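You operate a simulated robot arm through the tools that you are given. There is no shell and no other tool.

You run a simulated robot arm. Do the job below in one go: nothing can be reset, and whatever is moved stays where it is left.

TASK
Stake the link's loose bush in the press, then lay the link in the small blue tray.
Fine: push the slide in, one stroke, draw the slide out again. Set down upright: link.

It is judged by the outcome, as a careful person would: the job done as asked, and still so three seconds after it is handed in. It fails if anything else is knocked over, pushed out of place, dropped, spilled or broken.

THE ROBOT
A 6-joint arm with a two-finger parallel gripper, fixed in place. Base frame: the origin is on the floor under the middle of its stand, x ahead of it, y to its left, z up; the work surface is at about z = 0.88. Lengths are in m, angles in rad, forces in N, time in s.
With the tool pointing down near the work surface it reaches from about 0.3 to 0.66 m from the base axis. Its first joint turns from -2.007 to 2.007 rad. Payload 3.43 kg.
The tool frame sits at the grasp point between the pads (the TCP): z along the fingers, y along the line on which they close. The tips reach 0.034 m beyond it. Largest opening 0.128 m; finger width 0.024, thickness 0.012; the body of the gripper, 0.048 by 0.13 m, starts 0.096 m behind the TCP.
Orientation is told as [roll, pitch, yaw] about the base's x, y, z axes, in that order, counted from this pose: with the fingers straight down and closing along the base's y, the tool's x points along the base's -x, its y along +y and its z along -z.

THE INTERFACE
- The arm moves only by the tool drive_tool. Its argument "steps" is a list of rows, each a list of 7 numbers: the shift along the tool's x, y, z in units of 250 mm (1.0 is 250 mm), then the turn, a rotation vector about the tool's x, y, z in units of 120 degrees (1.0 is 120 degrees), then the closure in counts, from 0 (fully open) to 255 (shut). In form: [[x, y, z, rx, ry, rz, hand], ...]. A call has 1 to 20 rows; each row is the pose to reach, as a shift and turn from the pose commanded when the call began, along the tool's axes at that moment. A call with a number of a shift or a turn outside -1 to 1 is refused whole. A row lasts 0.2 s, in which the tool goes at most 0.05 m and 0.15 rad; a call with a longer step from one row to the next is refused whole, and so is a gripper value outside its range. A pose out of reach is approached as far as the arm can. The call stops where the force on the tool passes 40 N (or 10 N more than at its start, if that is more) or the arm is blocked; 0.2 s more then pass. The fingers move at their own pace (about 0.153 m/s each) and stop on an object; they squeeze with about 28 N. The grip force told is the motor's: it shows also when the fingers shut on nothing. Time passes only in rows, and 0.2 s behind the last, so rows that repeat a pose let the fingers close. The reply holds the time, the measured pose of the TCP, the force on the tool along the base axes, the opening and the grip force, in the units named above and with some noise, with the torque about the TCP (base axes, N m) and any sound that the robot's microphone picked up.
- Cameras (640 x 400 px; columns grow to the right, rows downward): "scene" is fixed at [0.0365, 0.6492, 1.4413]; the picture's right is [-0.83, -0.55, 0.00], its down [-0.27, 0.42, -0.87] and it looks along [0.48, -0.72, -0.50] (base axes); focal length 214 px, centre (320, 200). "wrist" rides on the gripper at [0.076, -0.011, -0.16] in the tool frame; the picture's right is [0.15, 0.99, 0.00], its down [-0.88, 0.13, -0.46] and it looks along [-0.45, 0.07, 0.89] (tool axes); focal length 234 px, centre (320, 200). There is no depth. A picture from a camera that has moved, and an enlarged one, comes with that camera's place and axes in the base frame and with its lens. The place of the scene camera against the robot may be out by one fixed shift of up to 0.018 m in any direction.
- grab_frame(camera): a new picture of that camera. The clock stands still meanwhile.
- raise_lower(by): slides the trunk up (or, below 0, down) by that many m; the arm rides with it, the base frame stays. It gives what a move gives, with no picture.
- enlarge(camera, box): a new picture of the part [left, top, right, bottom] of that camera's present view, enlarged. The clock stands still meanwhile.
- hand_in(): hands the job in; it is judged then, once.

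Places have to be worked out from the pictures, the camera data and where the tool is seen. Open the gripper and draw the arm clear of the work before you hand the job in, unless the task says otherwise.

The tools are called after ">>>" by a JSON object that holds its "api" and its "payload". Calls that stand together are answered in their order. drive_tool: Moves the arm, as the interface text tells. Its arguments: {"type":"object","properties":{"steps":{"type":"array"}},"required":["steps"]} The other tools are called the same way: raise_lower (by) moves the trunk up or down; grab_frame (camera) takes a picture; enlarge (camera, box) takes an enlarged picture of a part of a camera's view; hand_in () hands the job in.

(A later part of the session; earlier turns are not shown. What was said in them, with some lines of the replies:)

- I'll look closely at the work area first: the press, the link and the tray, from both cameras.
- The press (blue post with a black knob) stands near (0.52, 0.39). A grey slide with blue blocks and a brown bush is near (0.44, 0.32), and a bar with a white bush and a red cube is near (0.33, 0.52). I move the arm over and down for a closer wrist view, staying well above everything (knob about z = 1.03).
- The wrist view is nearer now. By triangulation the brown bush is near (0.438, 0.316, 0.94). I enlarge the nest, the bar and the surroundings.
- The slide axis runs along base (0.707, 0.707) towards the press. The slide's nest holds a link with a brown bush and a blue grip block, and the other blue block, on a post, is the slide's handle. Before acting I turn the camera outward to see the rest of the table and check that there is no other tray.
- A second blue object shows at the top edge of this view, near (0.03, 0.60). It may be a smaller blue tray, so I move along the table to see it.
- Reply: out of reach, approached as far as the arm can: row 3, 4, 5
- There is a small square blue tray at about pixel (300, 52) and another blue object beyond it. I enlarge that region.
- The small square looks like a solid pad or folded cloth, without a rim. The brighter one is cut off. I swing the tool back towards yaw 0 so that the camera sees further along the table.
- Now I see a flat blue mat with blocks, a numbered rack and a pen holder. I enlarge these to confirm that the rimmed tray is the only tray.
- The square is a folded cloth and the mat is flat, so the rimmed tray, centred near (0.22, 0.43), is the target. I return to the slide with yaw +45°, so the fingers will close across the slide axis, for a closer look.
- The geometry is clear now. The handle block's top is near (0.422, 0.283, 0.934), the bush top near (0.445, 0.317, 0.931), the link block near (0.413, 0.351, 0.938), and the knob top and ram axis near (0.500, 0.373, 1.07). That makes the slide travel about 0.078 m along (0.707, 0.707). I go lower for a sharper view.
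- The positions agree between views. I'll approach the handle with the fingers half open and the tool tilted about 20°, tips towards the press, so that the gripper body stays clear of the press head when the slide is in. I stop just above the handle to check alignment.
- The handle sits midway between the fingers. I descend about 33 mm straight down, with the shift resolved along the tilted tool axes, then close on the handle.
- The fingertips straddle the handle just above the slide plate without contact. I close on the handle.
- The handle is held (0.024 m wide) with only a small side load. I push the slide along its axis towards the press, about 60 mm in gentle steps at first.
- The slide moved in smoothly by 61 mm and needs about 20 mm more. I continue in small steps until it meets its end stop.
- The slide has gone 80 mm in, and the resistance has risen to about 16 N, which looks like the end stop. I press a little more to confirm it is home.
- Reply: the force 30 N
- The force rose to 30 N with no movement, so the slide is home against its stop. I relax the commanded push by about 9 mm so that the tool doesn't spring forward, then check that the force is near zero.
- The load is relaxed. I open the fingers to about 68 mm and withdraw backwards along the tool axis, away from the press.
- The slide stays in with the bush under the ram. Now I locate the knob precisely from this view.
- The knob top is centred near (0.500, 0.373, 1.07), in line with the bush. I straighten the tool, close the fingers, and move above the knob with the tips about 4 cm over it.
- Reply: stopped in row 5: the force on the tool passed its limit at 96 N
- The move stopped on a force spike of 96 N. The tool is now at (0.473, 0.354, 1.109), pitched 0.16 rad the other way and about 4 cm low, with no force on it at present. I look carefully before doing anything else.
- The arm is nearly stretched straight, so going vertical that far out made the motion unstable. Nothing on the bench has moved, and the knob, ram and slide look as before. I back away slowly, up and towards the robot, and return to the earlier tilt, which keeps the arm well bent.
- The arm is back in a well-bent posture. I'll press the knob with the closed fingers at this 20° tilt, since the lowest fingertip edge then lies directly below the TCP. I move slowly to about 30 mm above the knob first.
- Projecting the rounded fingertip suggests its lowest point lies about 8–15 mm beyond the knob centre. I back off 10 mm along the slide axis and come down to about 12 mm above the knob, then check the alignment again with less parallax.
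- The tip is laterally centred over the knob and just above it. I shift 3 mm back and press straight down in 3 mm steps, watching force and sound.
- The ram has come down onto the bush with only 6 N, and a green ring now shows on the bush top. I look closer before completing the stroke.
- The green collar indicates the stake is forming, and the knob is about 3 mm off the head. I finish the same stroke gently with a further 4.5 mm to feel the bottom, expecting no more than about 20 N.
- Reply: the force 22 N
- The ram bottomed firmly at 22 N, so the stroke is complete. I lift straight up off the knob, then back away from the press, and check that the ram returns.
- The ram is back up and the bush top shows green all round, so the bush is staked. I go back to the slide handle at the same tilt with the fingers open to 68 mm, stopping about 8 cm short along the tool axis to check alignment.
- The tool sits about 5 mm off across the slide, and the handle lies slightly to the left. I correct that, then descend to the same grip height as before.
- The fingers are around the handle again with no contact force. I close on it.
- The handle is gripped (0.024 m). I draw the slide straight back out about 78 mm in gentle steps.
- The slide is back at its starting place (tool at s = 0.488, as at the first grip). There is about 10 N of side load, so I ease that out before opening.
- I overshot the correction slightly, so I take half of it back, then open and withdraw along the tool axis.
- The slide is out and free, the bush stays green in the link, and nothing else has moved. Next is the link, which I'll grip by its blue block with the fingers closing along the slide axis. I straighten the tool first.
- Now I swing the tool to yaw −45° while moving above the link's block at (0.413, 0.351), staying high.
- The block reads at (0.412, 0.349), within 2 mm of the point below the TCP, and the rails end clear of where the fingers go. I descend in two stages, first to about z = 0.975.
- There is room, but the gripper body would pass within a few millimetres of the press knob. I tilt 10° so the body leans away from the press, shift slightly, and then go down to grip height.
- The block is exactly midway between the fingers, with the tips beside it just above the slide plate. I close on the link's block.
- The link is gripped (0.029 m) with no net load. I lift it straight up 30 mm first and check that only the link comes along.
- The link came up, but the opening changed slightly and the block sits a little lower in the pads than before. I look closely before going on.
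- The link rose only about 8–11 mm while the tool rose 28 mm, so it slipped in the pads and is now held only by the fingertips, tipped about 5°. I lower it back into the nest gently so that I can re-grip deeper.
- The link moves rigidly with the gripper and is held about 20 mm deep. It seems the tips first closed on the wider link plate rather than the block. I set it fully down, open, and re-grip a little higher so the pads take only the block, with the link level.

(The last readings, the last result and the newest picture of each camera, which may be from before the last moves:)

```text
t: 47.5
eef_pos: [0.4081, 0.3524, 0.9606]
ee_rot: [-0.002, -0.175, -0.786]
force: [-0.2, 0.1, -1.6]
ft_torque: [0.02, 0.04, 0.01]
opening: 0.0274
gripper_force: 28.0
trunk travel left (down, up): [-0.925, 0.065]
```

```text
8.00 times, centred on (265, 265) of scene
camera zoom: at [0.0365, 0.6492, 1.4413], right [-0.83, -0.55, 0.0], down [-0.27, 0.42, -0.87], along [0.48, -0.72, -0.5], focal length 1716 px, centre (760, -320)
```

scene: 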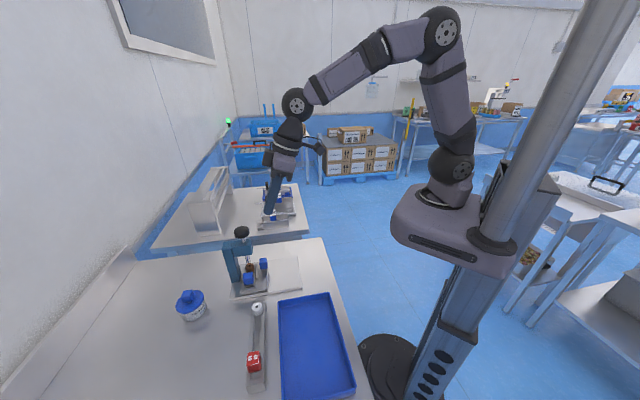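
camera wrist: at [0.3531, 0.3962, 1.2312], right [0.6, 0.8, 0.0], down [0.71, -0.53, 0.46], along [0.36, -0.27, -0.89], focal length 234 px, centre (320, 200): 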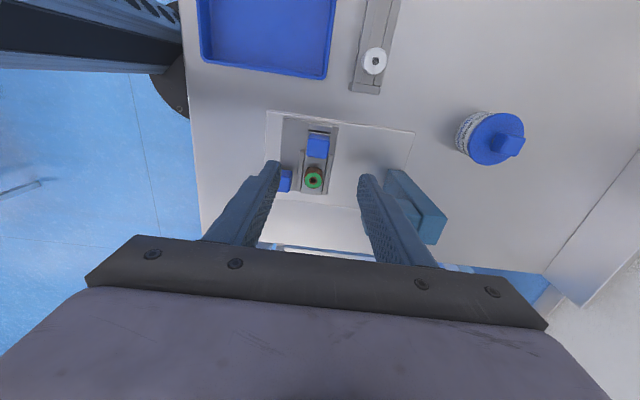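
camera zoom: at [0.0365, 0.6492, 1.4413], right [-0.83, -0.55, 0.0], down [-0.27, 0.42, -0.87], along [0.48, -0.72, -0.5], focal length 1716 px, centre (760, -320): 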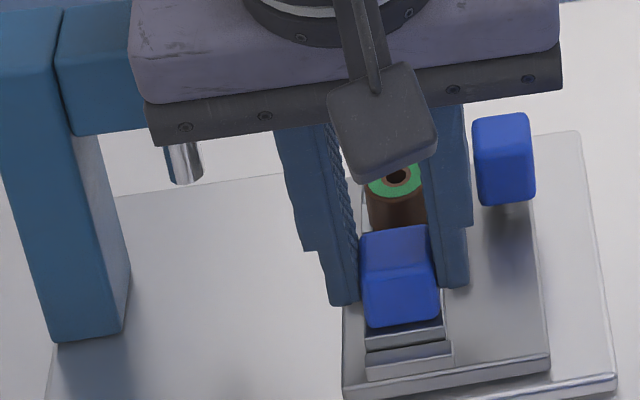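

It still hangs freely (−1.6 N). I lower in 1.5 mm steps until the weight is taken up by the nest.

>>> {"api": "drive_tool", "payload": {"steps": [[0.001, 0, 0.006, 0, 0, 0, 255], [0.001, 0, 0.006, 0, 0, 0, 255]]}}

>>> {"api": "drive_tool", "payload": {"steps": [[0.001, 0, 0.006, 0, 0, 0, 255], [0.001, 0, 0.006, 0, 0, 0, 255]]}}

>>> {"api": "drive_tool", "payload": {"steps": [[0.001, 0, 0.006, 0, 0, 0, 255], [0.001, 0, 0.006, 0, 0, 0, 255]]}}

>>> {"api": "enlarge", "payload": {"camera": "scene", "box": [240, 240, 290, 290]}}

>>> {"api": "enlarge", "payload": {"camera": "wrist", "box": [280, 130, 360, 210]}}

```text
t: 48.1
eef_pos: [0.4088, 0.3513, 0.9603]
ee_rot: [0.0, -0.174, -0.785]
force: [0.7, -2.8, 3.6]
ft_torque: [-0.19, -0.04, -0.02]
opening: 0.0275
gripper_force: 28.3
trunk travel left (down, up): [-0.925, 0.065]
```

```text
t: 48.7
eef_pos: [0.4091, 0.3531, 0.9596]
ee_rot: [0.004, -0.173, -0.787]
force: [3.6, -2.6, 17.2]
ft_torque: [-0.3, -0.03, -0.04]
opening: 0.0275
gripper_force: 28.0
trunk travel left (down, up): [-0.925, 0.065]
```

```text
t: 49.3
eef_pos: [0.407, 0.3524, 0.9566]
ee_rot: [0.002, -0.175, -0.787]
force: [2.0, -0.4, 18.1]
ft_torque: [-0.11, 0.02, 0.05]
opening: 0.0279
gripper_force: 27.6
trunk travel left (down, up): [-0.925, 0.065]
```

```text
8.00 times, centred on (265, 265) of scene
camera zoom: at [0.0365, 0.6492, 1.4413], right [-0.83, -0.55, 0.0], down [-0.27, 0.42, -0.87], along [0.48, -0.72, -0.5], focal length 1716 px, centre (760, -320)
```

zoom: 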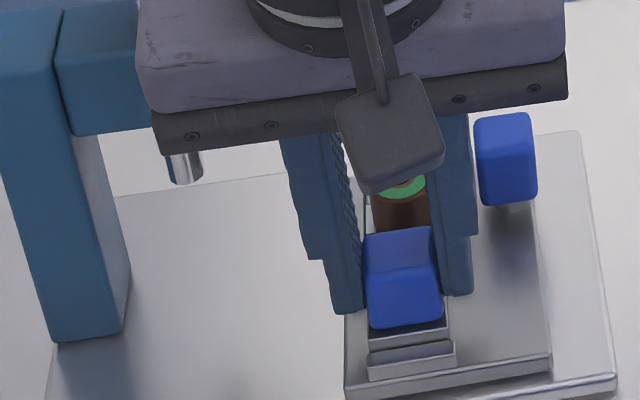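

```text
5.00 times, centred on (320, 170) of wrist
camera zoom: at [0.3284, 0.416, 1.1016], right [0.6, 0.8, -0.02], down [0.65, -0.47, 0.6], along [0.47, -0.37, -0.8], focal length 1171 px, centre (320, 350)
```

zoom: 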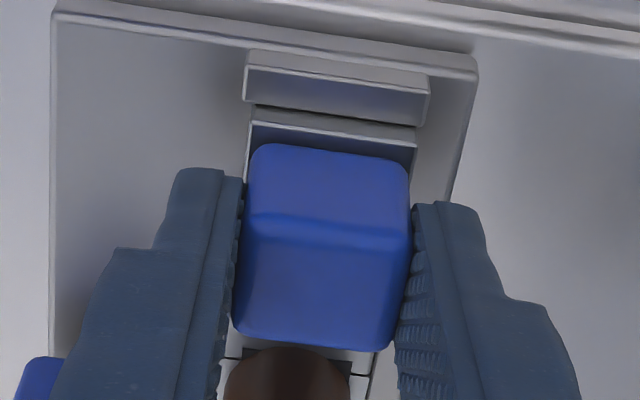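

The link is seated now (18 N down). The block's top is at about z = 0.950 and the link plate at about 0.912, so the first grip at z = 0.943 had indeed caught the plate. I open, let the tool relax to about z = 0.952, and look.

>>> {"api": "drive_tool", "payload": {"steps": [[0, 0, 0, 0, 0, 0, 150], [0, 0, 0, 0, 0, 0, 120], [0, 0, 0, 0, 0, 0, 120]]}}

>>> {"api": "enlarge", "payload": {"camera": "wrist", "box": [260, 110, 380, 230]}}

>>> {"api": "enlarge", "payload": {"camera": "scene", "box": [240, 240, 290, 290]}}

```text
t: 50.1
eef_pos: [0.4079, 0.3509, 0.9551]
ee_rot: [-0.003, -0.174, -0.785]
force: [0.4, -0.3, 0.5]
ft_torque: [-0.03, 0.03, 0.0]
opening: 0.0677
gripper_force: 0.1
trunk travel left (down, up): [-0.925, 0.065]
```

```text
3.33 times, centred on (320, 170) of wrist
camera zoom: at [0.3292, 0.4166, 1.1002], right [0.6, 0.8, -0.03], down [0.65, -0.47, 0.6], along [0.47, -0.38, -0.8], focal length 781 px, centre (320, 300)
```

zoom: 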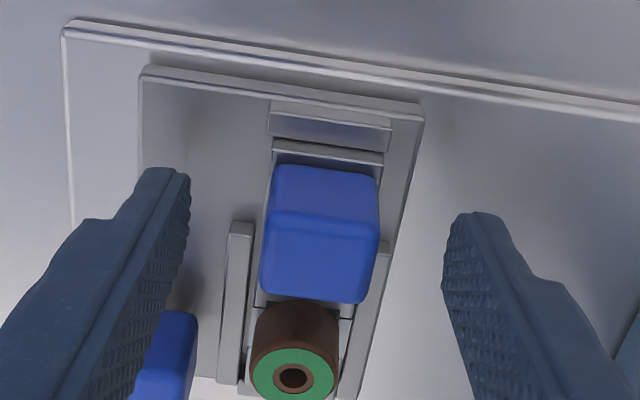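

```text
8.00 times, centred on (265, 265) of scene
camera zoom: at [0.0365, 0.6492, 1.4413], right [-0.83, -0.55, 0.0], down [-0.27, 0.42, -0.87], along [0.48, -0.72, -0.5], focal length 1716 px, centre (760, -320)
```

zoom: 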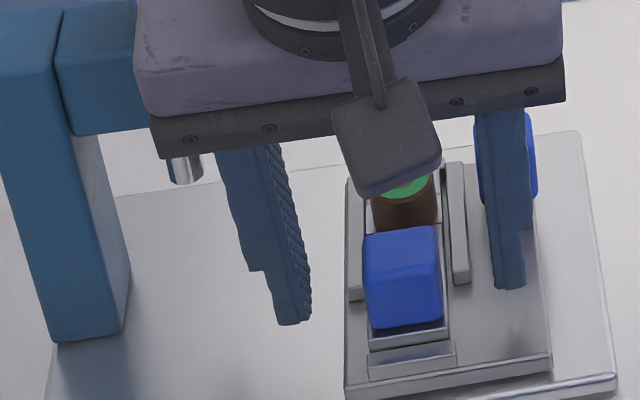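

The link sits flat in its nest again, undamaged. At z = 0.955 the tips are beside the block and above the plate, so I close here.

>>> {"api": "drive_tool", "payload": {"steps": [[0, 0, 0.004, 0, 0, 0, 120], [0, 0, 0.004, 0, 0, 0, 255], [0, 0, 0.004, 0, 0, 0, 255], [0, 0, 0.004, 0, 0, 0, 255], [0, 0, 0.004, 0, 0, 0, 255]]}}

>>> {"api": "enlarge", "payload": {"camera": "wrist", "box": [260, 110, 380, 230]}}

```text
t: 51.3
eef_pos: [0.4084, 0.3519, 0.9541]
ee_rot: [-0.002, -0.175, -0.786]
force: [0.1, -0.8, -0.7]
ft_torque: [0.0, 0.02, -0.01]
opening: 0.0275
gripper_force: 27.7
trunk travel left (down, up): [-0.925, 0.065]
```

```text
3.33 times, centred on (320, 170) of wrist
camera zoom: at [0.3297, 0.4167, 1.099], right [0.6, 0.8, -0.03], down [0.65, -0.47, 0.6], along [0.47, -0.38, -0.8], focal length 781 px, centre (320, 300)
```

zoom: 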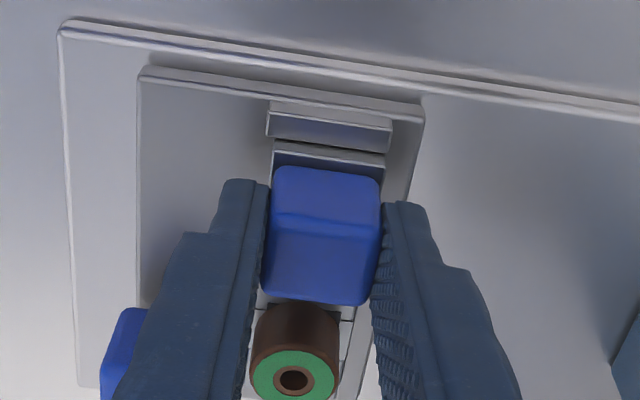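

The opening is 0.0275 m, which is the block itself this time. I lift 15 mm and check that the link follows.

>>> {"api": "drive_tool", "payload": {"steps": [[-0.0021, 0, -0.0118, 0, 0, 0, 255], [-0.0042, 0, -0.0236, 0, 0, 0, 255], [-0.0063, 0, -0.0355, 0, 0, 0, 255], [-0.0083, 0, -0.0473, 0, 0, 0, 255], [-0.0104, 0, -0.0591, 0, 0, 0, 255], [-0.0104, 0, -0.0591, 0, 0, 0, 255]]}}

>>> {"api": "enlarge", "payload": {"camera": "wrist", "box": [260, 110, 380, 230]}}

>>> {"api": "enlarge", "payload": {"camera": "scene", "box": [240, 240, 290, 290]}}

```text
t: 52.7
eef_pos: [0.4088, 0.3509, 0.9697]
ee_rot: [-0.002, -0.175, -0.786]
force: [0.3, 0.3, -1.5]
ft_torque: [0.02, 0.06, 0.0]
opening: 0.0273
gripper_force: 28.1
trunk travel left (down, up): [-0.925, 0.065]
```

```text
3.33 times, centred on (320, 170) of wrist
camera zoom: at [0.33, 0.4163, 1.1151], right [0.6, 0.8, -0.03], down [0.65, -0.47, 0.6], along [0.47, -0.38, -0.8], focal length 781 px, centre (320, 300)
```

zoom: 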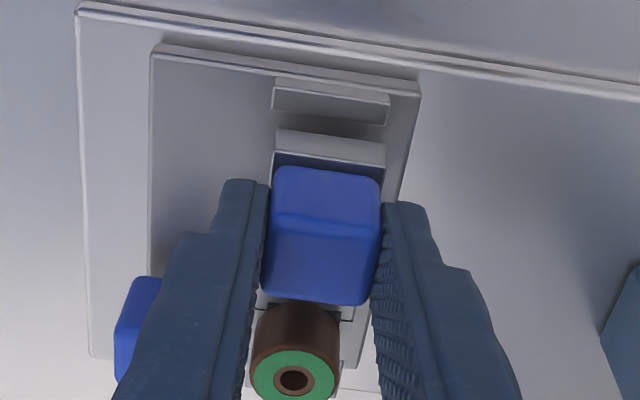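

```text
8.00 times, centred on (265, 265) of scene
camera zoom: at [0.0365, 0.6492, 1.4413], right [-0.83, -0.55, 0.0], down [-0.27, 0.42, -0.87], along [0.48, -0.72, -0.5], focal length 1716 px, centre (760, -320)
```

zoom: 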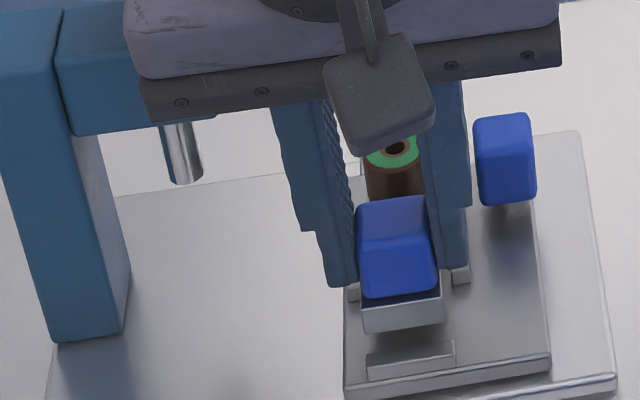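

The link follows rigidly this time and stays level. I lift to z ≈ 1.04 and carry it over the middle of the tray, putting the TCP near (0.206, 0.450) so that the link body lies central.

>>> {"api": "drive_tool", "payload": {"steps": [[-0.012, 0, -0.069, 0, 0, 0, 255], [-0.024, 0, -0.138, 0, 0, 0, 255], [-0.036, 0, -0.207, 0, 0, 0, 255], [-0.0486, 0, -0.2757, 0, 0, 0, 255], [0.057, -0.036, -0.294, 0, 0, 0, 255], [0.162, -0.073, -0.313, 0, 0, 0, 255], [0.268, -0.109, -0.331, 0, 0, 0, 255], [0.373, -0.146, -0.35, 0, 0, 0, 255], [0.478, -0.182, -0.368, 0, 0, 0, 255], [0.584, -0.219, -0.387, 0, 0, 0, 255], [0.689, -0.255, -0.406, 0, 0, 0, 255], [0.7946, -0.292, -0.4243, 0, 0, 0, 255], [0.7946, -0.292, -0.4243, 0, 0, 0, 255]]}}

>>> {"api": "grab_frame", "payload": {"camera": "wrist"}}

>>> {"api": "grab_frame", "payload": {"camera": "scene"}}

```text
t: 55.5
eef_pos: [0.2065, 0.449, 1.0393]
ee_rot: [-0.002, -0.175, -0.784]
force: [-0.1, -0.6, -1.9]
ft_torque: [0.05, 0.02, -0.01]
opening: 0.0275
gripper_force: 27.5
trunk travel left (down, up): [-0.925, 0.065]
```

```text
taken
camera wrist: at [0.1273, 0.5151, 1.1844], right [0.6, 0.8, -0.03], down [0.65, -0.47, 0.6], along [0.47, -0.38, -0.8], focal length 234 px, centre (320, 200)
```

wrist: 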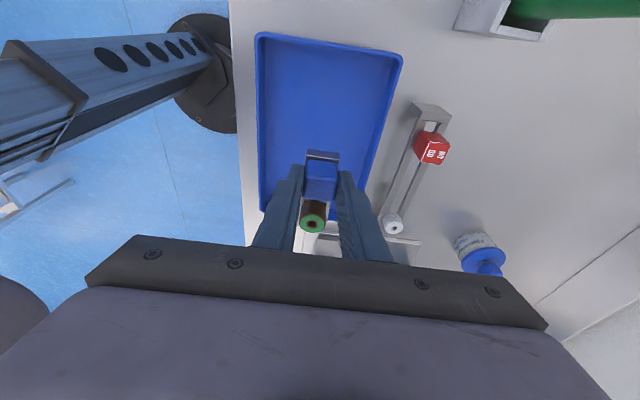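

```text
taken
```

scene: 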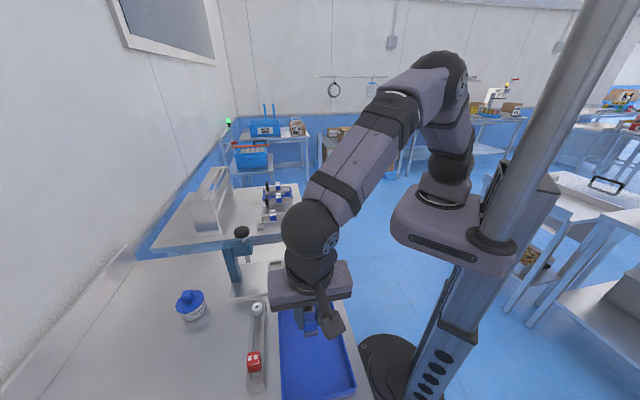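

The link hangs level over the middle of the tray. I descend to about 12 mm above the expected contact and check.

>>> {"api": "drive_tool", "payload": {"steps": [[0.0117, 0, 0.066, 0, 0, 0, 255], [0.0233, 0, 0.132, 0, 0, 0, 255], [0.035, 0, 0.199, 0, 0, 0, 255], [0.0466, 0, 0.265, 0, 0, 0, 255], [0.0583, 0, 0.331, 0, 0, 0, 255], [0.0583, 0, 0.331, 0, 0, 0, 255]]}}

>>> {"api": "enlarge", "payload": {"camera": "wrist", "box": [230, 60, 410, 250]}}

>>> {"api": "enlarge", "payload": {"camera": "scene", "box": [260, 280, 370, 390]}}

```text
t: 56.9
eef_pos: [0.2064, 0.4523, 0.9558]
ee_rot: [-0.001, -0.176, -0.784]
force: [0.3, -0.2, -1.2]
ft_torque: [0.02, -0.01, -0.01]
opening: 0.0276
gripper_force: 27.9
trunk travel left (down, up): [-0.925, 0.065]
```

```text
2.11 times, centred on (320, 155) of wrist
camera zoom: at [0.1267, 0.516, 1.1005], right [0.6, 0.8, -0.03], down [0.65, -0.47, 0.6], along [0.47, -0.38, -0.8], focal length 493 px, centre (320, 295)
```

zoom: 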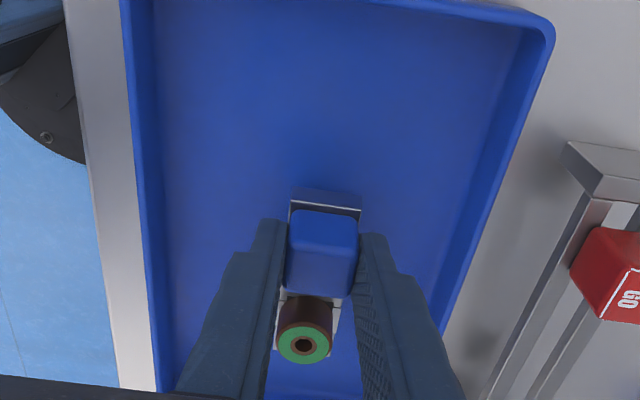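

```text
3.64 times, centred on (315, 335) of scene
camera zoom: at [0.0365, 0.6492, 1.4413], right [-0.83, -0.55, 0.0], down [-0.27, 0.42, -0.87], along [0.48, -0.72, -0.5], focal length 780 px, centre (338, -291)
```

zoom: 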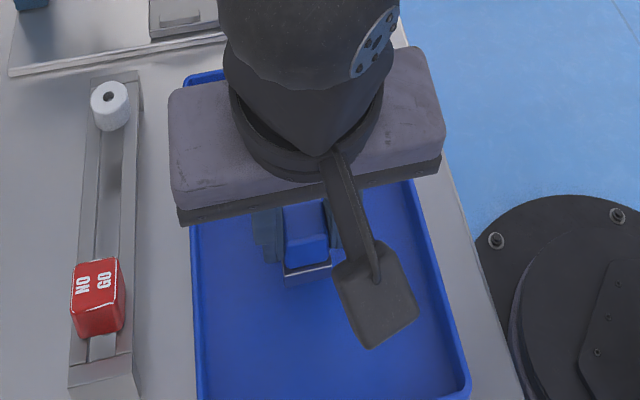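

The link is well inside the tray, close to the floor and still level. I lower in 2 mm steps until the floor takes the weight.

>>> {"api": "drive_tool", "payload": {"steps": [[0.0014, 0, 0.0079, 0, 0, 0, 255], [0.0028, 0, 0.0158, 0, 0, 0, 255], [0.0042, 0, 0.0237, 0, 0, 0, 255], [0.0056, 0, 0.0315, 0, 0, 0, 255]]}}

>>> {"api": "drive_tool", "payload": {"steps": [[0.0014, 0, 0.0079, 0, 0, 0, 255], [0.0014, 0, 0.0079, 0, 0, 0, 255]]}}

```text
t: 57.9
eef_pos: [0.2049, 0.4504, 0.9476]
ee_rot: [-0.003, -0.176, -0.786]
force: [0.4, 0.9, -1.4]
ft_torque: [0.02, 0.04, -0.01]
opening: 0.0273
gripper_force: 28.0
trunk travel left (down, up): [-0.925, 0.065]
```

```text
t: 58.5
eef_pos: [0.2055, 0.4499, 0.9458]
ee_rot: [-0.002, -0.174, -0.787]
force: [-0.5, 0.9, -1.2]
ft_torque: [0.04, -0.02, 0.01]
opening: 0.0274
gripper_force: 27.7
trunk travel left (down, up): [-0.925, 0.065]
```

No contact yet. I continue in 2 mm steps.

>>> {"api": "drive_tool", "payload": {"steps": [[0.0014, 0, 0.0079, 0, 0, 0, 255], [0.0014, 0, 0.0079, 0, 0, 0, 255]]}}

>>> {"api": "drive_tool", "payload": {"steps": [[0.0014, 0, 0.0079, 0, 0, 0, 255], [0.0014, 0, 0.0079, 0, 0, 0, 255]]}}

>>> {"api": "enlarge", "payload": {"camera": "wrist", "box": [250, 90, 390, 250]}}

```text
t: 59.1
eef_pos: [0.2054, 0.4524, 0.9436]
ee_rot: [0.002, -0.173, -0.785]
force: [0.3, 0.0, -1.5]
ft_torque: [0.06, 0.03, -0.01]
opening: 0.0275
gripper_force: 28.1
trunk travel left (down, up): [-0.925, 0.065]
```

```text
t: 59.7
eef_pos: [0.2051, 0.4519, 0.9425]
ee_rot: [0.0, -0.174, -0.784]
force: [-0.5, 0.8, -2.1]
ft_torque: [0.09, 0.02, 0.03]
opening: 0.0274
gripper_force: 27.6
trunk travel left (down, up): [-0.925, 0.065]
```

```text
2.50 times, centred on (320, 170) of wrist
camera zoom: at [0.1268, 0.5164, 1.0865], right [0.6, 0.8, -0.03], down [0.65, -0.47, 0.6], along [0.47, -0.38, -0.8], focal length 585 px, centre (320, 275)
```

zoom: 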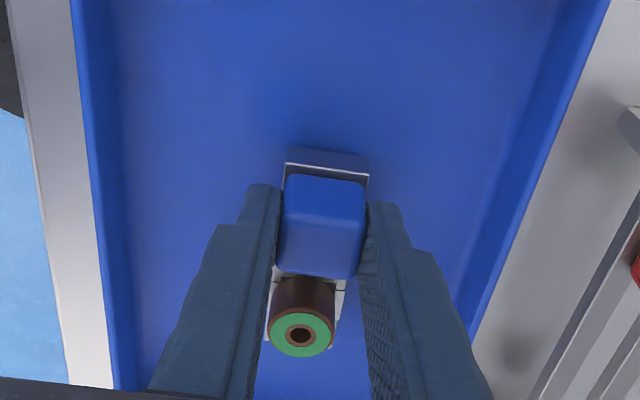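

It is still hanging. I go on in small steps.

>>> {"api": "drive_tool", "payload": {"steps": [[0.0014, 0, 0.0079, 0, 0, 0, 255], [0.0014, 0, 0.0079, 0, 0, 0, 255]]}}

>>> {"api": "drive_tool", "payload": {"steps": [[0.0014, 0, 0.0079, 0, 0, 0, 255], [0.0014, 0, 0.0079, 0, 0, 0, 255]]}}

```text
t: 60.3
eef_pos: [0.2045, 0.451, 0.9401]
ee_rot: [-0.001, -0.174, -0.785]
force: [-0.6, -0.2, -1.1]
ft_torque: [0.02, 0.04, 0.0]
opening: 0.0274
gripper_force: 27.5
trunk travel left (down, up): [-0.925, 0.065]
```

```text
t: 60.9
eef_pos: [0.2048, 0.4513, 0.9363]
ee_rot: [-0.001, -0.175, -0.784]
force: [0.0, 0.0, -1.5]
ft_torque: [0.0, 0.01, -0.02]
opening: 0.0277
gripper_force: 27.9
trunk travel left (down, up): [-0.925, 0.065]
```

>>> {"api": "drive_tool", "payload": {"steps": [[0.0014, 0, 0.0079, 0, 0, 0, 255], [0.0014, 0, 0.0079, 0, 0, 0, 255]]}}

>>> {"api": "enlarge", "payload": {"camera": "scene", "box": [280, 300, 350, 370]}}

>>> {"api": "enlarge", "payload": {"camera": "wrist", "box": [270, 110, 370, 210]}}

```text
t: 61.5
eef_pos: [0.2057, 0.4508, 0.9353]
ee_rot: [-0.001, -0.175, -0.785]
force: [-1.6, -0.1, 8.1]
ft_torque: [-0.46, -0.2, -0.1]
opening: 0.0274
gripper_force: 28.3
trunk travel left (down, up): [-0.925, 0.065]
```

```text
5.71 times, centred on (315, 335) of scene
camera zoom: at [0.0365, 0.6492, 1.4413], right [-0.83, -0.55, 0.0], down [-0.27, 0.42, -0.87], along [0.48, -0.72, -0.5], focal length 1226 px, centre (349, -571)
```

zoom: 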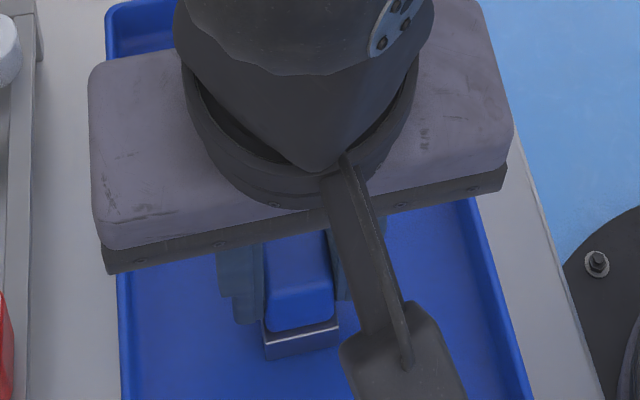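

```text
4.00 times, centred on (320, 160) of wrist
camera zoom: at [0.1268, 0.5156, 1.0811], right [0.6, 0.8, -0.02], down [0.65, -0.47, 0.6], along [0.47, -0.38, -0.8], focal length 937 px, centre (320, 360)
```

zoom: 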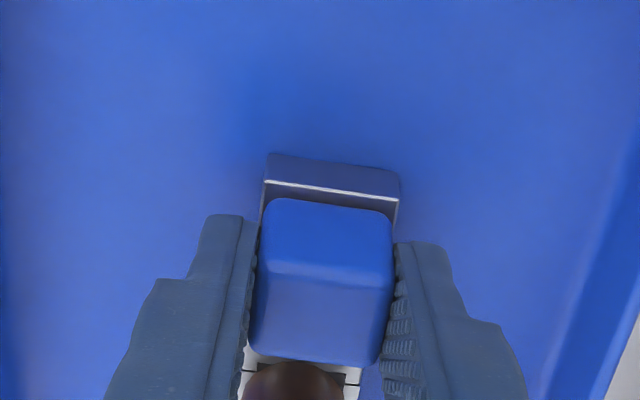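

The weight is on the tray floor (+8 N). I ease the push by about 1.5 mm, then open gently.

>>> {"api": "drive_tool", "payload": {"steps": [[-0.001, 0, -0.006, 0, 0, 0, 255], [-0.001, 0, -0.006, 0, 0, 0, 205], [-0.001, 0, -0.006, 0, 0, 0, 185], [-0.001, 0, -0.006, 0, 0, 0, 160], [-0.001, 0, -0.006, 0, 0, 0, 120], [-0.001, 0, -0.006, 0, 0, 0, 120]]}}

>>> {"api": "enlarge", "payload": {"camera": "wrist", "box": [250, 90, 390, 250]}}

>>> {"api": "enlarge", "payload": {"camera": "scene", "box": [280, 300, 350, 370]}}

```text
t: 62.9
eef_pos: [0.205, 0.4509, 0.9369]
ee_rot: [-0.001, -0.173, -0.785]
force: [0.8, -0.8, -0.4]
ft_torque: [0.02, 0.02, -0.02]
opening: 0.0679
gripper_force: 0.0
trunk travel left (down, up): [-0.925, 0.065]
```

```text
2.50 times, centred on (320, 170) of wrist
camera zoom: at [0.1273, 0.5159, 1.0817], right [0.6, 0.8, -0.03], down [0.65, -0.47, 0.6], along [0.47, -0.38, -0.8], focal length 585 px, centre (320, 275)
```

zoom: 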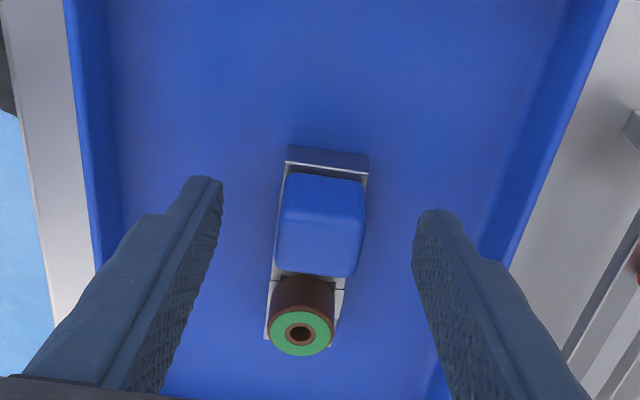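

```text
5.71 times, centred on (315, 335) of scene
camera zoom: at [0.0365, 0.6492, 1.4413], right [-0.83, -0.55, 0.0], down [-0.27, 0.42, -0.87], along [0.48, -0.72, -0.5], focal length 1226 px, centre (349, -571)
```

zoom: 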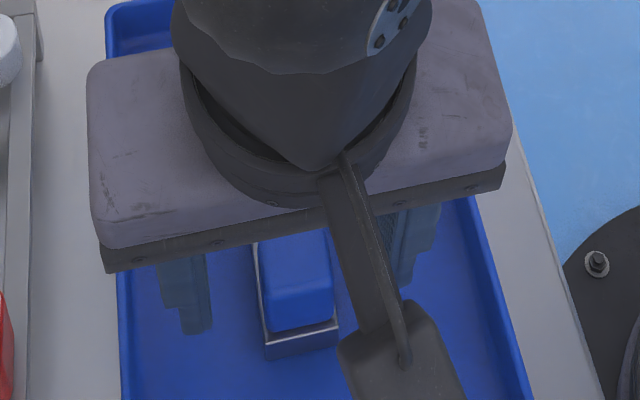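

The link is standing flat and upright in the tray and the fingers are clear of it on both sides. I raise the tool straight up.

>>> {"api": "drive_tool", "payload": {"steps": [[-0.0104, 0, -0.059, 0, 0, 0, 120], [-0.0278, 0, -0.158, 0, 0, 0, 120], [-0.0486, 0, -0.276, 0, 0, 0, 120], [-0.0764, 0, -0.433, 0, 0, 0, 120], [-0.104, 0, -0.591, 0, 0, 0, 120], [-0.13, 0, -0.75, 0, 0, 0, 120], [-0.155, 0, -0.9, 0, 0, 0, 120]]}}

>>> {"api": "grab_frame", "payload": {"camera": "wrist"}}

>>> {"api": "grab_frame", "payload": {"camera": "scene"}}

```text
t: 64.5
eef_pos: [0.2042, 0.4516, 1.1663]
ee_rot: [-0.001, -0.173, -0.786]
force: [-0.2, -0.3, 0.0]
ft_torque: [0.04, 0.01, -0.02]
opening: 0.0676
gripper_force: 0.0
trunk travel left (down, up): [-0.925, 0.065]
```

```text
taken
camera wrist: at [0.126, 0.5155, 1.3106], right [0.6, 0.8, -0.03], down [0.65, -0.46, 0.6], along [0.47, -0.38, -0.8], focal length 234 px, centre (320, 200)
```

wrist: 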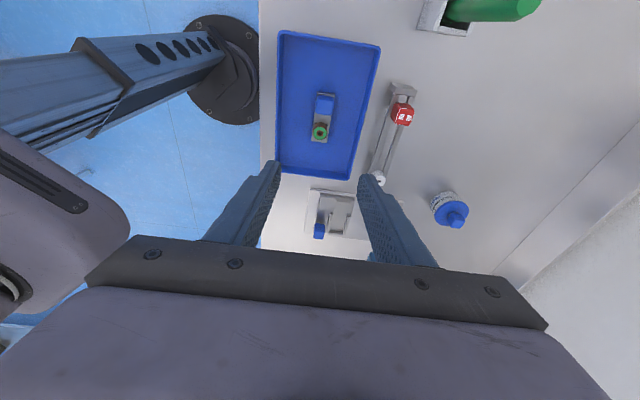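

```text
taken
```

scene: 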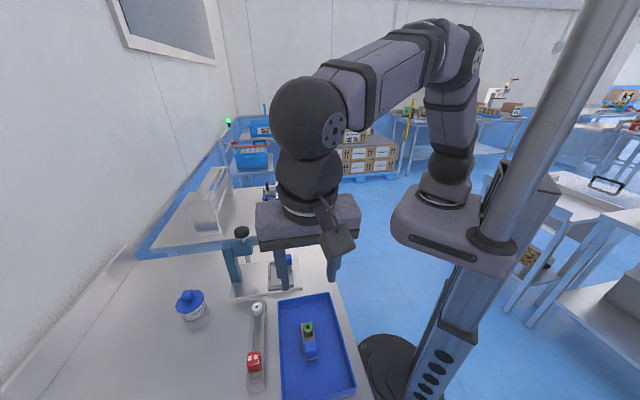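

The link lies in the tray and the tool is clear above it. I check the final state of the link and the press closely.

>>> {"api": "enlarge", "payload": {"camera": "scene", "box": [275, 295, 345, 365]}}

>>> {"api": "enlarge", "payload": {"camera": "scene", "box": [215, 210, 315, 310]}}

>>> {"api": "enlarge", "payload": {"camera": "wrist", "box": [270, 60, 400, 250]}}

```text
5.71 times, centred on (310, 330) of scene
camera zoom: at [0.0365, 0.6492, 1.4413], right [-0.83, -0.55, 0.0], down [-0.27, 0.42, -0.87], along [0.48, -0.72, -0.5], focal length 1226 px, centre (377, -543)
```

zoom: 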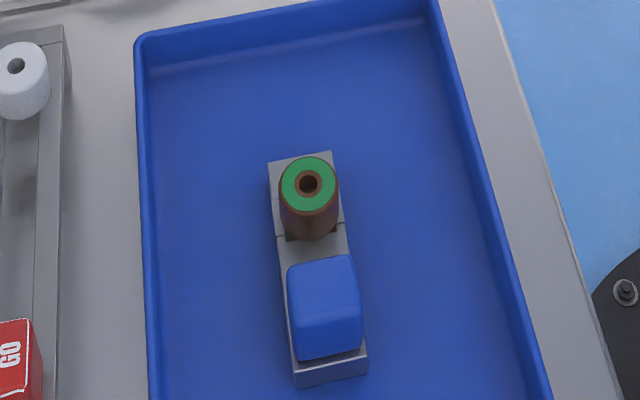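

```text
4.00 times, centred on (265, 260) of scene
camera zoom: at [0.0365, 0.6492, 1.4413], right [-0.83, -0.55, 0.0], down [-0.27, 0.42, -0.87], along [0.48, -0.72, -0.5], focal length 858 px, centre (540, -40)
```

zoom: 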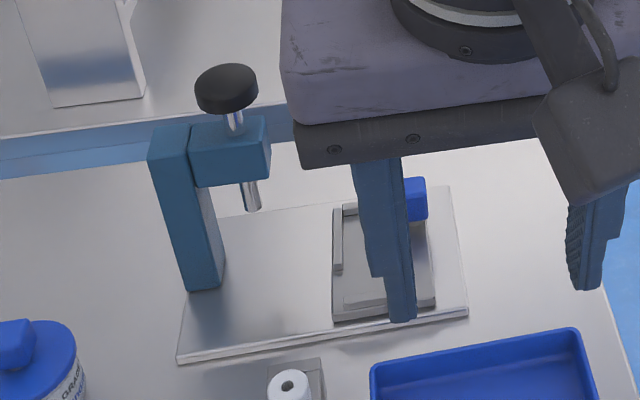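

```text
2.11 times, centred on (335, 155) of wrist
camera zoom: at [0.126, 0.5155, 1.3106], right [0.6, 0.8, -0.03], down [0.65, -0.46, 0.6], along [0.47, -0.38, -0.8], focal length 493 px, centre (288, 295)
```

zoom: 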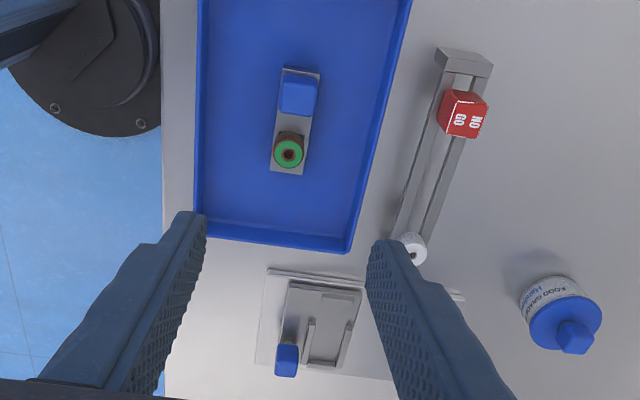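

All is in order: the link lies upright with its staked green-topped bush, the slide is drawn out, and the press, gauge and jar are where they were. I open the gripper fully and draw the arm higher and clear.

>>> {"api": "drive_tool", "payload": {"steps": [[-0.022, 0, -0.128, 0, 0.02, 0, 60], [-0.045, 0, -0.256, 0, 0.04, 0, 0], [-0.068, 0, -0.384, 0, 0.06, 0, 0], [-0.09, 0, -0.512, 0, 0.0833, 0, 0], [-0.09, 0, -0.512, 0, 0.0833, 0, 0], [-0.09, 0, -0.512, 0, 0.0833, 0, 0]]}}

>>> {"api": "grab_frame", "payload": {"camera": "scene"}}

>>> {"api": "enlarge", "payload": {"camera": "scene", "box": [160, 210, 360, 400]}}

```text
t: 65.9
eef_pos: [0.2055, 0.4513, 1.2952]
ee_rot: [0.001, 0.0, -0.788]
force: [0.2, 0.4, 0.5]
ft_torque: [0.01, 0.03, -0.01]
opening: 0.1279
gripper_force: 0.1
trunk travel left (down, up): [-0.925, 0.065]
```

```text
taken
```

scene: 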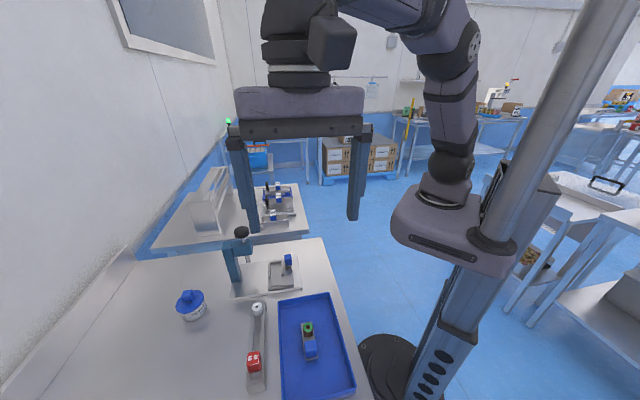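

```text
2.11 times, centred on (260, 305) of scene
camera zoom: at [0.0365, 0.6492, 1.4413], right [-0.83, -0.55, 0.0], down [-0.27, 0.42, -0.87], along [0.48, -0.72, -0.5], focal length 452 px, centre (446, -21)
```

zoom: 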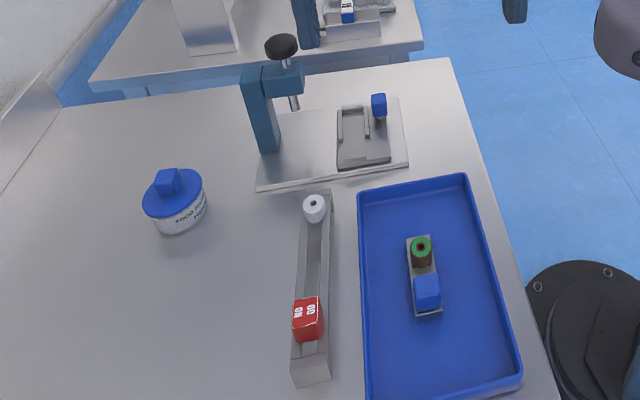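

The final picture matches the start except for the intended changes. The slide is out and empty, the ram is up, and the link stands upright in the tray with its bush staked. The gripper is open and clear, so I hand the job in.

>>> {"api": "hand_in", "payload": {}}

```text
The job is handed in.
```

I staked the link's bush in the press and laid the link upright in the small blue tray. I have handed the job in. No result came back, so how it was judged is not known yet.

- **Press:** I pushed the slide in against its stop and pressed the knob down once until it bottomed. The top of the bush turned green. I then drew the slide back out to where it started, and the ram came back up by itself.
- **Link:** My first grip caught the wider plate under the blue block, so the link slipped in the fingers when I lifted. I set it back in its nest, gripped it again higher up, and carried it level to the tray.
- **Force spike:** On the first move towards the knob, the arm stopped on a 96 N force reading while stretched out close to the press. I never found the cause. The press, slide and link looked unchanged in the pictures afterwards, and I carried on more slowly.

The last pictures show the slide out and empty, and the gauge, jar and everything else in place. The gripper is open and the arm is well clear above the tray.
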